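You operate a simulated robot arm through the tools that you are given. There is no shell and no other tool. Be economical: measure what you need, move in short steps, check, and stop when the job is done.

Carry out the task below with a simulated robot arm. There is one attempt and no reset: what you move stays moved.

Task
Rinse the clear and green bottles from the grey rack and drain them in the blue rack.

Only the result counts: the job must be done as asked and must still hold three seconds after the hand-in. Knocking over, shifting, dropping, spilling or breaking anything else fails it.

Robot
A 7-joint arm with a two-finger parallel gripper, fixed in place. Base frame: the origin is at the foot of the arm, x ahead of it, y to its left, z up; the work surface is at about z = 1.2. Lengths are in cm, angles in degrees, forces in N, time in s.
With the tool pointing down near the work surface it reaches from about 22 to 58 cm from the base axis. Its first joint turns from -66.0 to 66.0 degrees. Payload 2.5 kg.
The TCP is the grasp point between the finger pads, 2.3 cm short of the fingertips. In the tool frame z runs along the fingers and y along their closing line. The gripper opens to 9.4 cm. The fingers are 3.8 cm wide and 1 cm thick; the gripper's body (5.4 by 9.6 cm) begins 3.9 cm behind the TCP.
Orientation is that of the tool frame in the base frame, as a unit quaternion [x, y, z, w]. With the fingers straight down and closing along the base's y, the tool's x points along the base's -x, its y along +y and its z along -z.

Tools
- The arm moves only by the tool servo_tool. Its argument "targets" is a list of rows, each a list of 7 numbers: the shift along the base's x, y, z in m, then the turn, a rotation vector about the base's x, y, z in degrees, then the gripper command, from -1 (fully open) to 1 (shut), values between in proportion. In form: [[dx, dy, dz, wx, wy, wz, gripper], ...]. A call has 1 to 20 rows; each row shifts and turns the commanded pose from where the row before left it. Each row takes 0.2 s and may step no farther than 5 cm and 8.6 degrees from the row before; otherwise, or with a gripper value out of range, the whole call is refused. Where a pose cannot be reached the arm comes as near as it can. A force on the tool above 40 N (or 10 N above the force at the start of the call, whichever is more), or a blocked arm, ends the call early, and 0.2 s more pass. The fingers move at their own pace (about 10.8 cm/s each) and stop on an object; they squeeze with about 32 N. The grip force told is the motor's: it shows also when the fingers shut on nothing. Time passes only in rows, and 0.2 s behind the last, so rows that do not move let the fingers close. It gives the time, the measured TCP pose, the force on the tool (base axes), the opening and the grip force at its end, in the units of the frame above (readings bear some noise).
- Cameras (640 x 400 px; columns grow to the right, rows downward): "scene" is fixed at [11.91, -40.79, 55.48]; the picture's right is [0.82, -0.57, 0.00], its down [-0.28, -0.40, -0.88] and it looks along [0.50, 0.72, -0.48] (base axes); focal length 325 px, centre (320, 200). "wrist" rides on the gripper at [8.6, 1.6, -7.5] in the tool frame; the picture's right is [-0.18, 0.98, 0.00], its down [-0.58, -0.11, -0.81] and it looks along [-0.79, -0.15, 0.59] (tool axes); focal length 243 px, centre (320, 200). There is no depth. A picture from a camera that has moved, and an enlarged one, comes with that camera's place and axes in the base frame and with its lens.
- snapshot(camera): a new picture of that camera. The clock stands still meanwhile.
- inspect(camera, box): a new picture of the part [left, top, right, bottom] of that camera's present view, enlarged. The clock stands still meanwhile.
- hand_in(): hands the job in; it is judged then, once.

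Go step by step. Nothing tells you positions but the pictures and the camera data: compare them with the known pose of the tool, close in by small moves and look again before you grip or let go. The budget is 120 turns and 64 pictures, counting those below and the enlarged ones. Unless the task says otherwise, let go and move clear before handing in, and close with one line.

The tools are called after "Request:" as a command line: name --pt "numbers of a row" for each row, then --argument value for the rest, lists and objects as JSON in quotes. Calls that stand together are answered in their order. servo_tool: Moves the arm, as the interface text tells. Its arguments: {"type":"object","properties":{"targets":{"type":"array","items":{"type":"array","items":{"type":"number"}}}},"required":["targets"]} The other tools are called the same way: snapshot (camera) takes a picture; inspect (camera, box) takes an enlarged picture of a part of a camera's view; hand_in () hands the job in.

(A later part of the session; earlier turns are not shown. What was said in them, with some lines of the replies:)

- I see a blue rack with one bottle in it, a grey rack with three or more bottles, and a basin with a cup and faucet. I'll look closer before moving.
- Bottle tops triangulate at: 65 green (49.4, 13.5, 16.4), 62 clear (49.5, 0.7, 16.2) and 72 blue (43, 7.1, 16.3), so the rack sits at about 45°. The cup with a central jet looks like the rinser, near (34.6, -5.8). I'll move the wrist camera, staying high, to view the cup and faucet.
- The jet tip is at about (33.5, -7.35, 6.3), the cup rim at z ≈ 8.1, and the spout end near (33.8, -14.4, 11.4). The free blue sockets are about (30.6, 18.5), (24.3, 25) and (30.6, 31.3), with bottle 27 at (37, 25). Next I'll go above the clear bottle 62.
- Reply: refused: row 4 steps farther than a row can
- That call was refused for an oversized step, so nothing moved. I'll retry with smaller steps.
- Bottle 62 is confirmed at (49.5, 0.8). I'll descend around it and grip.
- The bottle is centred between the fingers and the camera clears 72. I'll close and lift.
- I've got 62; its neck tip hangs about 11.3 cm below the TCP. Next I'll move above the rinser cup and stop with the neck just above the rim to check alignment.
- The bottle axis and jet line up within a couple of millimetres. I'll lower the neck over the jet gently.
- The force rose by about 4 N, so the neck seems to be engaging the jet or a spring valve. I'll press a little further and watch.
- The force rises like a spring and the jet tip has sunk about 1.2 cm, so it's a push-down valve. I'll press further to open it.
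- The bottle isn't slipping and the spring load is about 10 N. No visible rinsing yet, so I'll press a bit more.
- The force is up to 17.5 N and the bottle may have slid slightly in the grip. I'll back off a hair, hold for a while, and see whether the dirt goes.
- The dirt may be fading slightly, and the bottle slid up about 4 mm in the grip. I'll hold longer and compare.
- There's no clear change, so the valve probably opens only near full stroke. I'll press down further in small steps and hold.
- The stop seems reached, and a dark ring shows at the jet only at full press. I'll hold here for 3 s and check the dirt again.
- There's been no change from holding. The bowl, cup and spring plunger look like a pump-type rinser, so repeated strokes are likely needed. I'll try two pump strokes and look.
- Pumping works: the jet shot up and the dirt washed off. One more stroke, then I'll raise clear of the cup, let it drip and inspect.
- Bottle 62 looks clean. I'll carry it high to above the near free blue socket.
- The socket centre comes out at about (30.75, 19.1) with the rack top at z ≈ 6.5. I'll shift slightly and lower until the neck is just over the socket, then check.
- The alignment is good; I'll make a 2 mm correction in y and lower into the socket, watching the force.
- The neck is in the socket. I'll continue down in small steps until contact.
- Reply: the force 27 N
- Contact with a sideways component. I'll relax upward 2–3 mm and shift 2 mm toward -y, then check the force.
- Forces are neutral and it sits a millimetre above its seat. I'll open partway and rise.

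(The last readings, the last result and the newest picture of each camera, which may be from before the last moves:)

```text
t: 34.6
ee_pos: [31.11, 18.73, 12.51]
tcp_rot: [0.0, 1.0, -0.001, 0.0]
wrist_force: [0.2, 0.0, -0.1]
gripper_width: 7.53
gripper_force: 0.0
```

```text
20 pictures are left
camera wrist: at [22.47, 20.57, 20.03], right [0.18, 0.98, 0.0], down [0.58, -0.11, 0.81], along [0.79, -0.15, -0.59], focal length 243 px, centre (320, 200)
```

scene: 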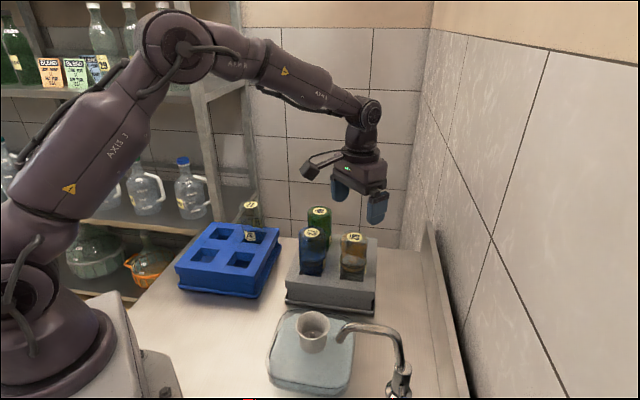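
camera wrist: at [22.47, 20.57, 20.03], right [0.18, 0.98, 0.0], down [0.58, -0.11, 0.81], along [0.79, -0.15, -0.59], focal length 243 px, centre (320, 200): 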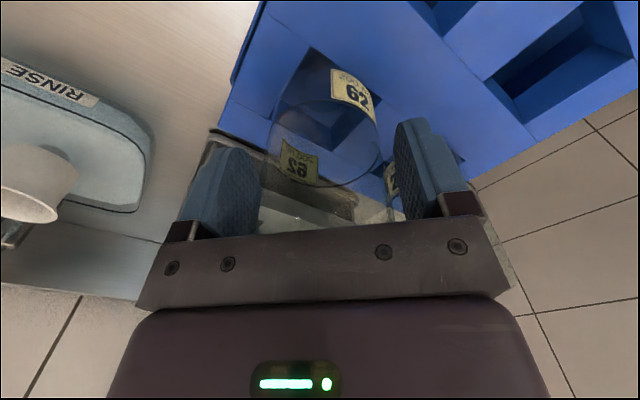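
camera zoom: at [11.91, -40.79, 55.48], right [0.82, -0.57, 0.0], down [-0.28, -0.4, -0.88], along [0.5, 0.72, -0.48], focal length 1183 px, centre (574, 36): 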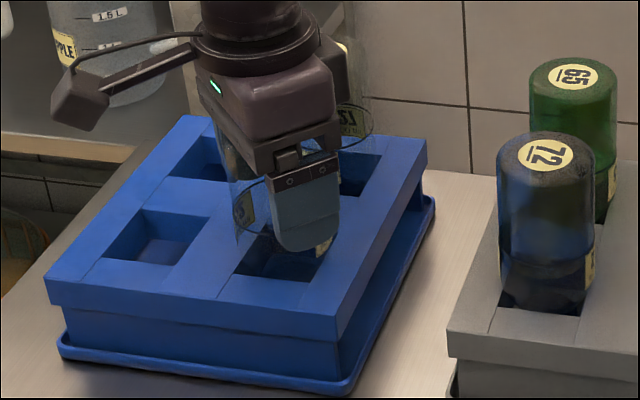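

The bottle stands free with both fingers clear. I'll rise and move to above the green bottle 65.

Request:
servo_tool --pt "0 0 0.02 0 0 0 -0.6" --pt "0 0 0.04 0 0 0 -0.6" --pt "0 0 0.04 0 0 0 -0.6" --pt "0 0 0.04 0 0 0 -0.6" --pt "0 0 0.03 0 0 0 -1" --pt "0.045 -0.013 0 0 0 0 -1" --pt "0.046 -0.013 0 0 0 0 -1" --pt "0.046 -0.013 0 0 0 0 -1" --pt "0.046 -0.013 0 0 0 0 -1" --pt "0 0 -0.04 0 0 0 -1" --pt "0 0 -0.03 0 0 0 -1" --pt "0 0 0 0 0 0 -1"

Request:
snapshot --camera "wrist"

Request:
inspect --camera "scene" --box '[170, 140, 410, 320]'

```text
t: 37.2
ee_pos: [49.58, 13.53, 22.34]
tcp_rot: [0.0, 1.0, 0.0, 0.0]
wrist_force: [-0.2, 0.2, 0.1]
gripper_width: 9.39
gripper_force: 0.0
```

```text
19 pictures are left
camera wrist: at [40.94, 15.32, 29.89], right [0.18, 0.98, 0.0], down [0.58, -0.11, 0.81], along [0.79, -0.15, -0.59], focal length 243 px, centre (320, 200)
```

wrist: 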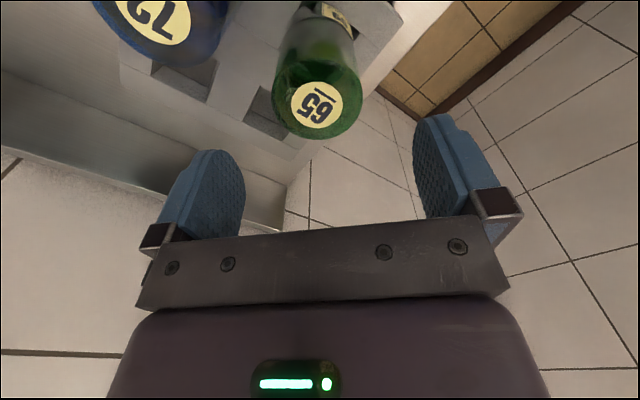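

```text
2.22 times, centred on (290, 230) of scene
camera zoom: at [11.91, -40.79, 55.48], right [0.82, -0.57, 0.0], down [-0.28, -0.4, -0.88], along [0.5, 0.72, -0.48], focal length 723 px, centre (387, 133)
```

zoom: 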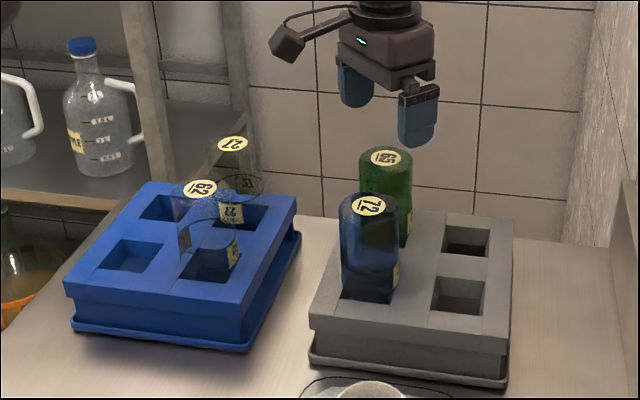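

Bottle 62 stands well in the blue rack. 65 is at about (49.25, 13.35), and I'll grip it slightly lower to limit slip while pumping.

Request:
servo_tool --pt "-0.003 -0.002 -0.035 0 0 0 -1" --pt "0 0 -0.035 0 0 0 -1" --pt "0 0 -0.015 0 0 0 -1" --pt "0 0 -0.008 0 0 0 -1" --pt "0 0 0 0 0 0 -1"

Request:
snapshot --camera "wrist"

```text
t: 38.4
ee_pos: [49.04, 13.36, 13.19]
tcp_rot: [0.0, 1.0, -0.001, 0.0]
wrist_force: [0.3, 0.3, -0.1]
gripper_width: 9.38
gripper_force: 0.0
```

```text
17 pictures are left
camera wrist: at [40.45, 15.1, 20.7], right [0.18, 0.98, 0.0], down [0.58, -0.11, 0.81], along [0.79, -0.15, -0.59], focal length 243 px, centre (320, 200)
```

wrist: 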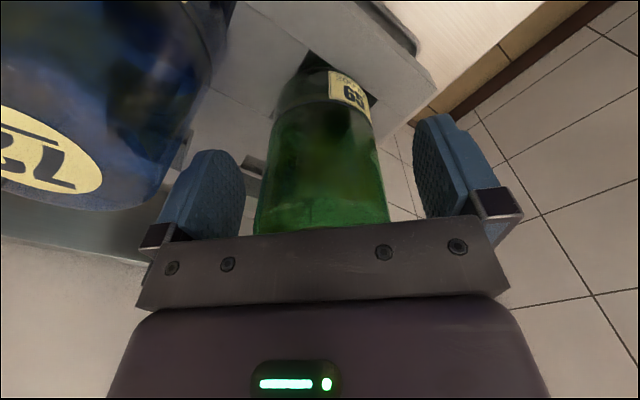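

It's centred and clear of 72. I'll grip and lift straight up.

Request:
servo_tool --pt "0 0 -0.002 0 0 0 -1" --pt "0 0 0 0 0 0 1" --pt "0 0 0 0 0 0 1" --pt "0 0 0 0 0 0 1" --pt "0 0 0 0 0 0 1" --pt "0 0 0.015 0 0 0 1" --pt "0 0 0.03 0 0 0 1" --pt "0 0 0.04 0 0 0 1" --pt "0 0 0.04 0 0 0 1" --pt "0 0 0.04 0 0 0 1" --pt "0 0 0.03 0 0 0 1" --pt "0 0 0 0 0 0 1"

Request:
inspect --camera "scene" --box '[240, 120, 440, 300]'

```text
t: 41.0
ee_pos: [49.12, 13.44, 32.37]
tcp_rot: [0.0, 1.0, 0.0, 0.001]
wrist_force: [-0.4, -0.6, -2.2]
gripper_width: 5.72
gripper_force: 32.3
```

```text
2.22 times, centred on (340, 210) of scene
camera zoom: at [11.91, -40.79, 55.48], right [0.82, -0.57, 0.0], down [-0.28, -0.4, -0.88], along [0.5, 0.72, -0.48], focal length 723 px, centre (276, 178)
```

zoom: 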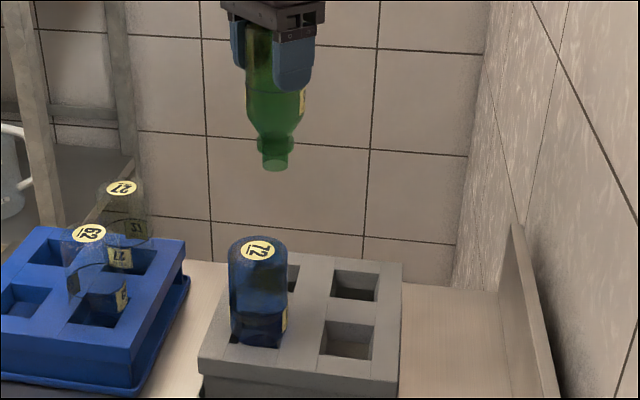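

65 is held straight, neck tip about 11 cm below the TCP. Carrying it to the rinser and stopping above the rim.

Request:
servo_tool --pt "-0.026 -0.034 0 0 0 0 1" --pt "-0.0265 -0.035 0 0 0 0 1" --pt "-0.0265 -0.035 0 0 0 0 1" --pt "-0.0265 -0.035 0 0 0 0 1" --pt "-0.0265 -0.035 0 0 0 0 1" --pt "-0.026 -0.034 0 0 0 0 1" --pt "0 0 -0.04 0 0 0 1" --pt "0 0 -0.04 0 0 0 1" --pt "0 0 -0.025 0 0 0 1" --pt "0 0 0 0 0 0 1"

Request:
snapshot --camera "wrist"

Request:
inspect --camera "scene" --box '[250, 250, 410, 370]'

```text
t: 43.2
ee_pos: [33.49, -7.22, 22.02]
tcp_rot: [0.001, 1.0, -0.001, 0.001]
wrist_force: [-0.8, -0.3, -1.9]
gripper_width: 5.73
gripper_force: 32.1
```

```text
15 pictures are left
camera wrist: at [24.85, -5.55, 29.56], right [0.18, 0.98, 0.0], down [0.58, -0.11, 0.81], along [0.79, -0.15, -0.59], focal length 243 px, centre (320, 200)
```

wrist: 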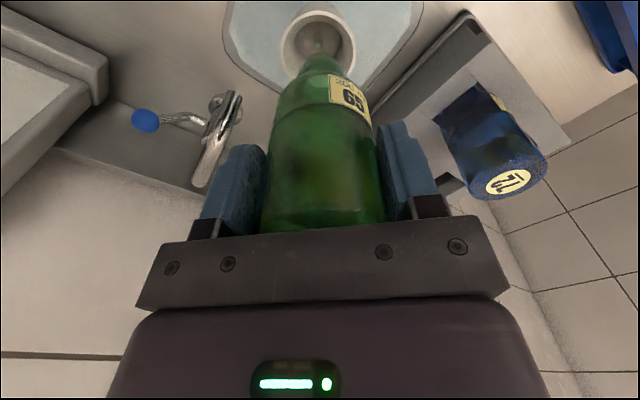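

```text
3.33 times, centred on (330, 310) of scene
camera zoom: at [11.91, -40.79, 55.48], right [0.82, -0.57, 0.0], down [-0.28, -0.4, -0.88], along [0.5, 0.72, -0.48], focal length 1084 px, centre (287, -167)
```

zoom: 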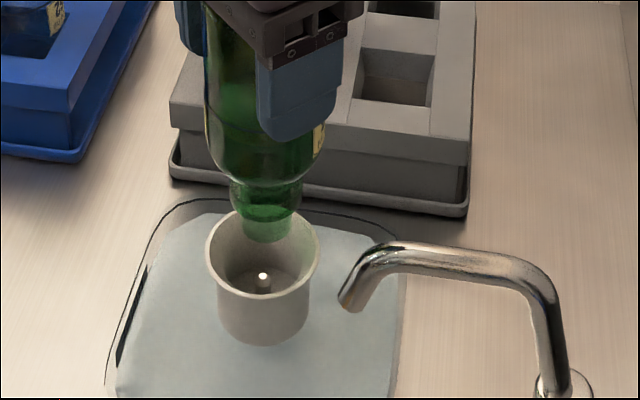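

The mouth is within about 2 mm of the jet axis. I'll nudge by that, lower over the jet, and make the first stroke.

Request:
servo_tool --pt "-0.0015 0.0005 -0.02 0 0 0 1" --pt "0 0 -0.02 0 0 0 1" --pt "0 0 -0.015 0 0 0 1" --pt "0 0 0 0 0 0 1" --pt "0 0 -0.012 0 0 0 1" --pt "0 0 -0.008 0 0 0 1" --pt "0 0 -0.003 0 0 0 1"

Request:
inspect --camera "wrist" --box '[220, 0, 420, 250]'

```text
t: 44.8
ee_pos: [33.26, -7.29, 14.33]
tcp_rot: [0.0, 1.0, -0.001, 0.003]
wrist_force: [-1.1, 1.2, 19.6]
gripper_width: 5.75
gripper_force: 31.9
```

```text
1.60 times, centred on (320, 125) of wrist
camera zoom: at [24.52, -5.56, 21.77], right [0.18, 0.98, 0.0], down [0.58, -0.11, 0.81], along [0.8, -0.15, -0.59], focal length 388 px, centre (320, 320)
```

zoom: 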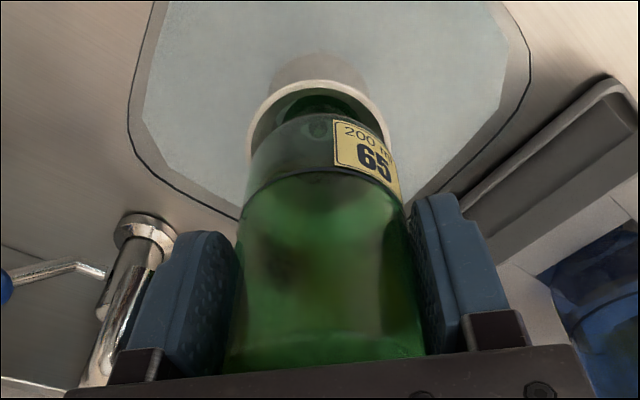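

The stop is reached at TCP ≈ 14.3 with 20 N. Now I'll do two full up-down pump strokes and look.

Request:
servo_tool --pt "0 0 0.012 0 0 0 1" --pt "0 0 0.016 0 0 0 1" --pt "0 0 0 0 0 0 1" --pt "0 0 -0.014 0 0 0 1" --pt "0 0 -0.013 0 0 0 1" --pt "0 0 0 0 0 0 1" --pt "0 0 0.013 0 0 0 1" --pt "0 0 0.014 0 0 0 1" --pt "0 0 0 0 0 0 1" --pt "0 0 -0.014 0 0 0 1" --pt "0 0 -0.013 0 0 0 1"

Request:
inspect --camera "wrist" --box '[220, 0, 420, 250]'

```text
t: 47.2
ee_pos: [33.12, -7.35, 14.35]
tcp_rot: [-0.001, 1.0, -0.001, 0.0]
wrist_force: [-1.4, 2.1, 11.6]
gripper_width: 5.72
gripper_force: 31.7
```

```text
1.60 times, centred on (320, 125) of wrist
camera zoom: at [24.43, -5.66, 21.81], right [0.18, 0.98, 0.0], down [0.58, -0.11, 0.81], along [0.79, -0.15, -0.59], focal length 388 px, centre (320, 320)
```

zoom: 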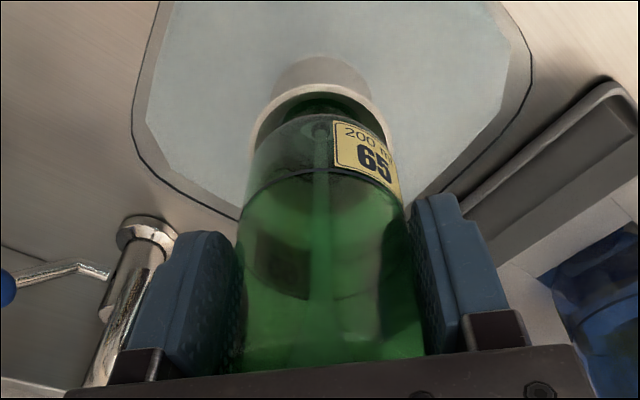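

The jet is squirting and the dirt is mostly gone. I'll do two more, slightly deeper strokes, then lift off, drip and inspect.

Request:
servo_tool --pt "0 0 0.013 0 0 0 1" --pt "0 0 0.014 0 0 0 1" --pt "0 0 0 0 0 0 1" --pt "0 0 -0.015 0 0 0 1" --pt "0 0 -0.014 0 0 0 1" --pt "0 0 0 0 0 0 1" --pt "0 0 0.014 0 0 0 1" --pt "0 0 0.015 0 0 0 1" --pt "0 0 0 0 0 0 1" --pt "0 0 -0.015 0 0 0 1" --pt "0 0 -0.014 0 0 0 1" --pt "0 0 0 0 0 0 1" --pt "0 0 0.014 0 0 0 1" --pt "0 0 0.015 0 0 0 1" --pt "0 0 0.01 0 0 0 1" --pt "0 0 0 0 0 0 1" --pt "0 0 0 0 0 0 1" --pt "0 0 0 0 0 0 1" --pt "0 0 0 0 0 0 1"

Request:
servo_tool --pt "0 0 0.03 0 0 0 1" --pt "0 0 0.04 0 0 0 1" --pt "0 0 0.04 0 0 0 1" --pt "0 0 0.04 0 0 0 1" --pt "0 0 0 0 0 0 1"

Request:
inspect --camera "wrist" --box '[220, 0, 420, 250]'

Request:
inspect --camera "scene" --box '[240, 120, 440, 370]'

```text
t: 51.2
ee_pos: [33.13, -7.45, 17.92]
tcp_rot: [0.0, 1.0, -0.001, -0.001]
wrist_force: [-0.3, 0.7, -1.3]
gripper_width: 5.72
gripper_force: 31.5
```

```text
t: 52.4
ee_pos: [33.11, -7.11, 33.03]
tcp_rot: [-0.001, 1.0, -0.001, 0.0]
wrist_force: [-0.2, -0.4, -2.0]
gripper_width: 5.74
gripper_force: 32.1
```

```text
1.60 times, centred on (320, 125) of wrist
camera zoom: at [24.45, -5.41, 40.56], right [0.18, 0.98, 0.0], down [0.58, -0.11, 0.81], along [0.79, -0.15, -0.59], focal length 388 px, centre (320, 320)
```

zoom: 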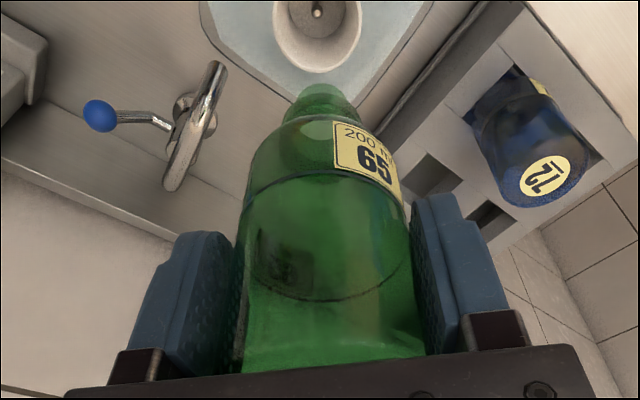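

```text
1.60 times, centred on (340, 245) of scene
camera zoom: at [11.91, -40.79, 55.48], right [0.82, -0.57, 0.0], down [-0.28, -0.4, -0.88], along [0.5, 0.72, -0.48], focal length 520 px, centre (288, 128)
```

zoom: 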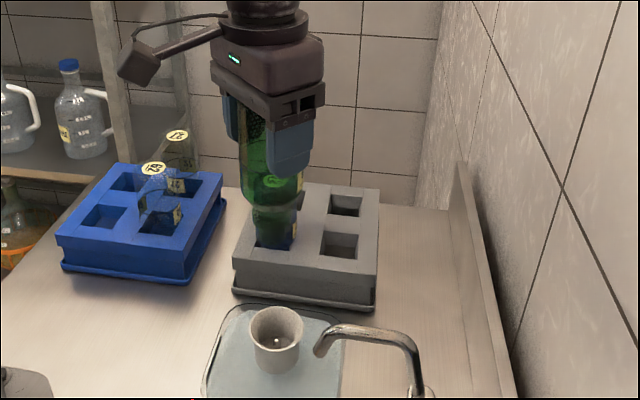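

The green bottle is clean. I'll carry it high to the diagonal free blue socket, near (24.9, 25.7).

Request:
servo_tool --pt "-0.01 0.04 0.005 0 0 0 1" --pt "-0.01 0.041 0 0 0 0 1" --pt "-0.01 0.041 0 0 0 0 1" --pt "-0.01 0.041 0 0 0 0 1" --pt "-0.01 0.041 0 0 0 0 1" --pt "-0.01 0.041 0 0 0 0 1" --pt "-0.01 0.041 0 0 0 0 1" --pt "-0.012 0.041 0 0 0 0 1" --pt "0 0 -0.04 0 0 0 1" --pt "0 0 -0.04 0 0 0 1" --pt "0 0 0 0 0 0 1"

Request:
inspect --camera "wrist" --box '[160, 0, 480, 200]'

Request:
inspect --camera "scene" --box '[160, 180, 310, 300]'

```text
t: 54.8
ee_pos: [24.98, 25.51, 25.46]
tcp_rot: [0.0, 1.0, -0.001, 0.001]
wrist_force: [-0.3, 0.5, -1.3]
gripper_width: 5.73
gripper_force: 32.2
```

```text
2.00 times, centred on (320, 100) of wrist
camera zoom: at [16.38, 27.18, 33.03], right [0.18, 0.98, 0.0], down [0.58, -0.11, 0.81], along [0.79, -0.15, -0.59], focal length 485 px, centre (320, 400)
```

zoom: 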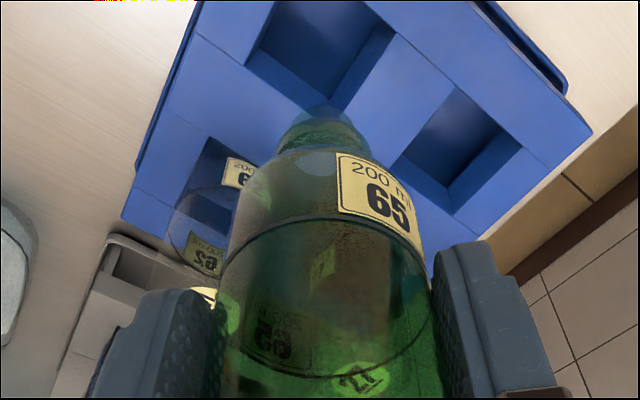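

```text
3.33 times, centred on (235, 240) of scene
camera zoom: at [11.91, -40.79, 55.48], right [0.82, -0.57, 0.0], down [-0.28, -0.4, -0.88], along [0.5, 0.72, -0.48], focal length 1084 px, centre (603, 67)
```

zoom: 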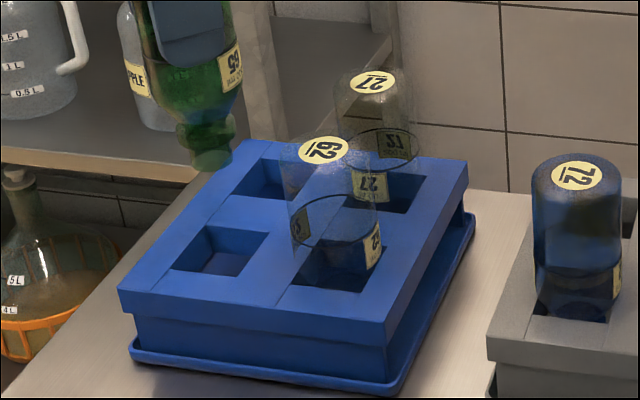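

The socket centre comes out at (24.7, 25.6) from both cameras. The bottle sits slightly +x of the TCP, so I'll shift -4 mm in x and lower to just above the socket.

Request:
servo_tool --pt "-0.004 0.001 -0.02 0 0 0 1" --pt "0 0 -0.025 0 0 0 1" --pt "0 0 -0.015 0 0 0 1" --pt "0 0 0 0 0 0 1"

Request:
inspect --camera "wrist" --box '[160, 0, 480, 200]'

Request:
inspect --camera "scene" --box '[160, 180, 310, 300]'

```text
t: 55.8
ee_pos: [24.6, 25.45, 19.43]
tcp_rot: [-0.001, 1.0, -0.001, 0.0]
wrist_force: [-0.3, -0.8, -0.9]
gripper_width: 5.73
gripper_force: 31.7
```

```text
2.00 times, centred on (320, 100) of wrist
camera zoom: at [15.93, 27.09, 26.92], right [0.18, 0.98, 0.0], down [0.58, -0.11, 0.81], along [0.79, -0.15, -0.59], focal length 485 px, centre (320, 400)
```

zoom: 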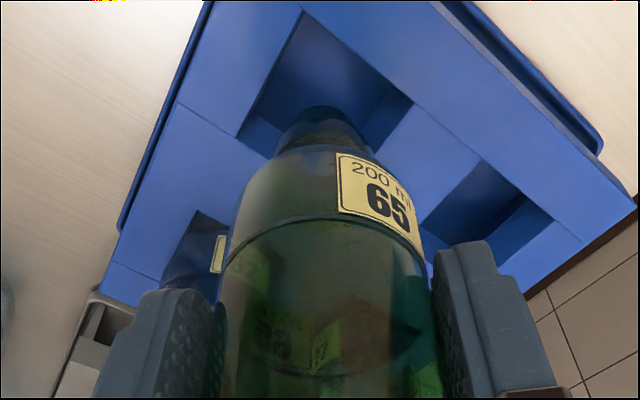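

```text
3.33 times, centred on (235, 240) of scene
camera zoom: at [11.91, -40.79, 55.48], right [0.82, -0.57, 0.0], down [-0.28, -0.4, -0.88], along [0.5, 0.72, -0.48], focal length 1084 px, centre (603, 67)
```

zoom: 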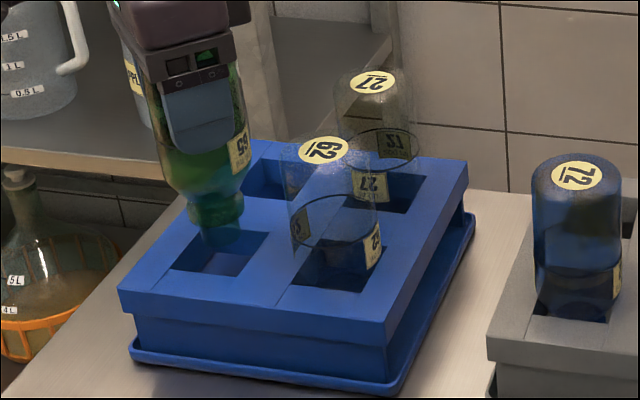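

The mouth is right over the socket centre. I'll lower in, the last part in small steps.

Request:
servo_tool --pt "0 0 -0.02 0 0 0 1" --pt "0 0 -0.02 0 0 0 1" --pt "0 0 -0.01 0 0 0 1" --pt "0 0 -0.005 0 0 0 1" --pt "0 0 0 0 0 0 1"

```text
t: 57.0
ee_pos: [24.48, 25.48, 13.99]
tcp_rot: [0.0, 1.0, -0.001, 0.0]
wrist_force: [0.0, 0.0, -1.3]
gripper_width: 5.71
gripper_force: 31.6
```

Request:
servo_tool --pt "0 0 -0.004 0 0 0 1" --pt "0 0 -0.004 0 0 0 1" --pt "0 0 0 0 0 0 1"

```text
t: 57.8
ee_pos: [24.47, 25.56, 13.28]
tcp_rot: [0.0, 1.0, -0.001, 0.001]
wrist_force: [-1.6, -1.8, 0.4]
gripper_width: 5.75
gripper_force: 31.6
```

Request:
servo_tool --pt "0 0 -0.003 0 0 0 1" --pt "0 0 0 0 0 0 1"

Request:
inspect --camera "scene" --box '[160, 180, 310, 300]'

```text
t: 58.4
ee_pos: [24.39, 25.53, 12.82]
tcp_rot: [0.0, 1.0, -0.001, -0.002]
wrist_force: [-11.8, -5.1, 9.1]
gripper_width: 5.74
gripper_force: 32.1
```

```text
3.33 times, centred on (235, 240) of scene
camera zoom: at [11.91, -40.8, 55.48], right [0.82, -0.57, 0.0], down [-0.28, -0.4, -0.88], along [0.5, 0.72, -0.48], focal length 1084 px, centre (603, 67)
```

zoom: 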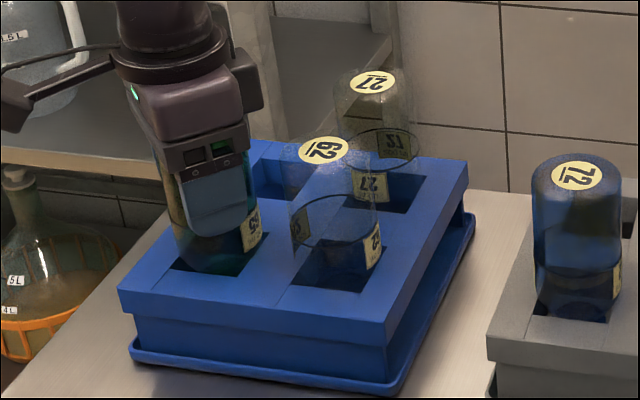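

The shoulder is touching on the +x side. I'll relax 2 mm up, shift 3 mm in -x, and settle again.

Request:
servo_tool --pt "-0.003 -0.001 0.002 0 0 0 1" --pt "0 0 0 0 0 0 1" --pt "0 0 -0.003 0 0 0 1" --pt "0 0 0 0 0 0 1"

```text
t: 59.4
ee_pos: [24.4, 25.29, 12.91]
tcp_rot: [0.0, 1.0, 0.0, 0.001]
wrist_force: [-0.1, -0.7, -2.0]
gripper_width: 5.75
gripper_force: 32.1
```

Request:
servo_tool --pt "0 0 -0.003 0 0 0 1" --pt "0 0 0 0 0 0 1"

```text
t: 60.0
ee_pos: [24.24, 25.42, 12.57]
tcp_rot: [0.0, 1.0, 0.0, 0.002]
wrist_force: [-4.0, -0.6, 17.3]
gripper_width: 5.74
gripper_force: 31.8
```

Mostly vertical contact now, so it's seated. I'll relax 2 mm and open partway.

Request:
servo_tool --pt "-0.001 0 0.002 0 0 0 1" --pt "0 0 0 0 0 0 1" --pt "0 0 0 0 0 0 -0.35" --pt "0 0 0 0 0 0 -0.6" --pt "0 0 0 0 0 0 -0.6" --pt "0 0 0 0 0 0 -0.6"

Request:
servo_tool --pt "0 0 0.01 0 0 0 -0.6" --pt "0 0 0.02 0 0 0 -0.6" --pt "0 0 0.04 0 0 0 -0.6" --pt "0 0 0.04 0 0 0 -0.6" --pt "0 0 0.04 0 0 0 -0.6" --pt "0 0 0.04 0 0 0 -0.6" --pt "0 0 0 0 0 0 -0.6"

Request:
inspect --camera "scene" --box '[160, 160, 400, 380]'

```text
t: 61.4
ee_pos: [24.2, 25.32, 12.91]
tcp_rot: [0.0, 1.0, -0.001, 0.0]
wrist_force: [-0.6, 0.2, -0.4]
gripper_width: 7.52
gripper_force: 0.0
```

```text
t: 63.0
ee_pos: [24.17, 25.36, 31.76]
tcp_rot: [0.0, 1.0, -0.001, 0.0]
wrist_force: [0.8, 0.1, -0.4]
gripper_width: 7.53
gripper_force: 0.2
```

```text
1.82 times, centred on (280, 270) of scene
camera zoom: at [11.91, -40.79, 55.48], right [0.82, -0.57, 0.0], down [-0.28, -0.4, -0.88], along [0.5, 0.72, -0.48], focal length 591 px, centre (393, 73)
```

zoom: 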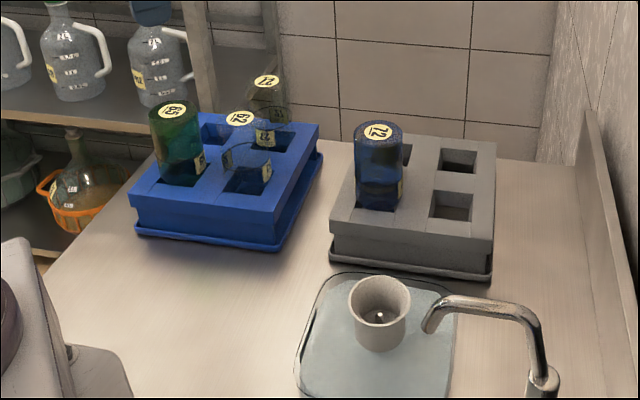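

Both bottles are in the blue rack. I'll take one close look at their seating and cleanliness.

Request:
inspect --camera "scene" --box '[190, 190, 310, 280]'

Request:
snapshot --camera "wrist"

```text
4.44 times, centred on (250, 235) of scene
camera zoom: at [11.91, -40.79, 55.48], right [0.82, -0.57, 0.0], down [-0.28, -0.4, -0.88], along [0.5, 0.72, -0.48], focal length 1446 px, centre (631, 44)
```

zoom: 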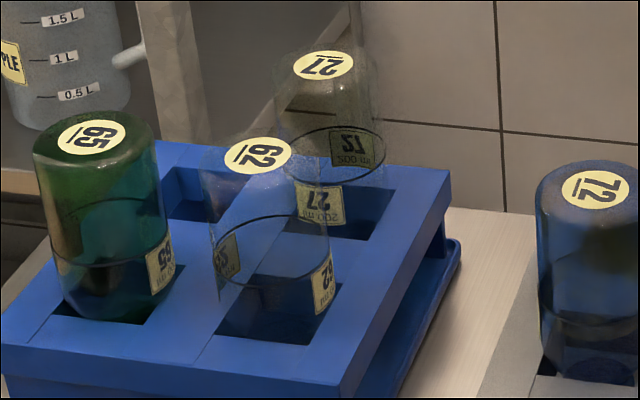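

```text
2 pictures are left
camera wrist: at [15.53, 27.03, 39.27], right [0.18, 0.98, 0.0], down [0.58, -0.11, 0.81], along [0.79, -0.15, -0.59], focal length 243 px, centre (320, 200)
```

wrist: 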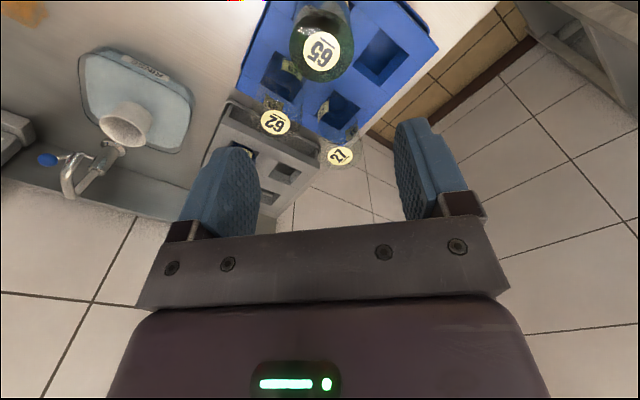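

Both bottles look clean, stand neck-down and upright in the blue rack, and the arm is clear. Nothing else has moved, so I'm handing in.

Request:
hand_in

```text
The job is handed in.
```

I rinsed clear bottle 62 and green bottle 65 on the pump rinser and left both draining neck-down in the blue rack; nothing else was moved, and the job is handed in.
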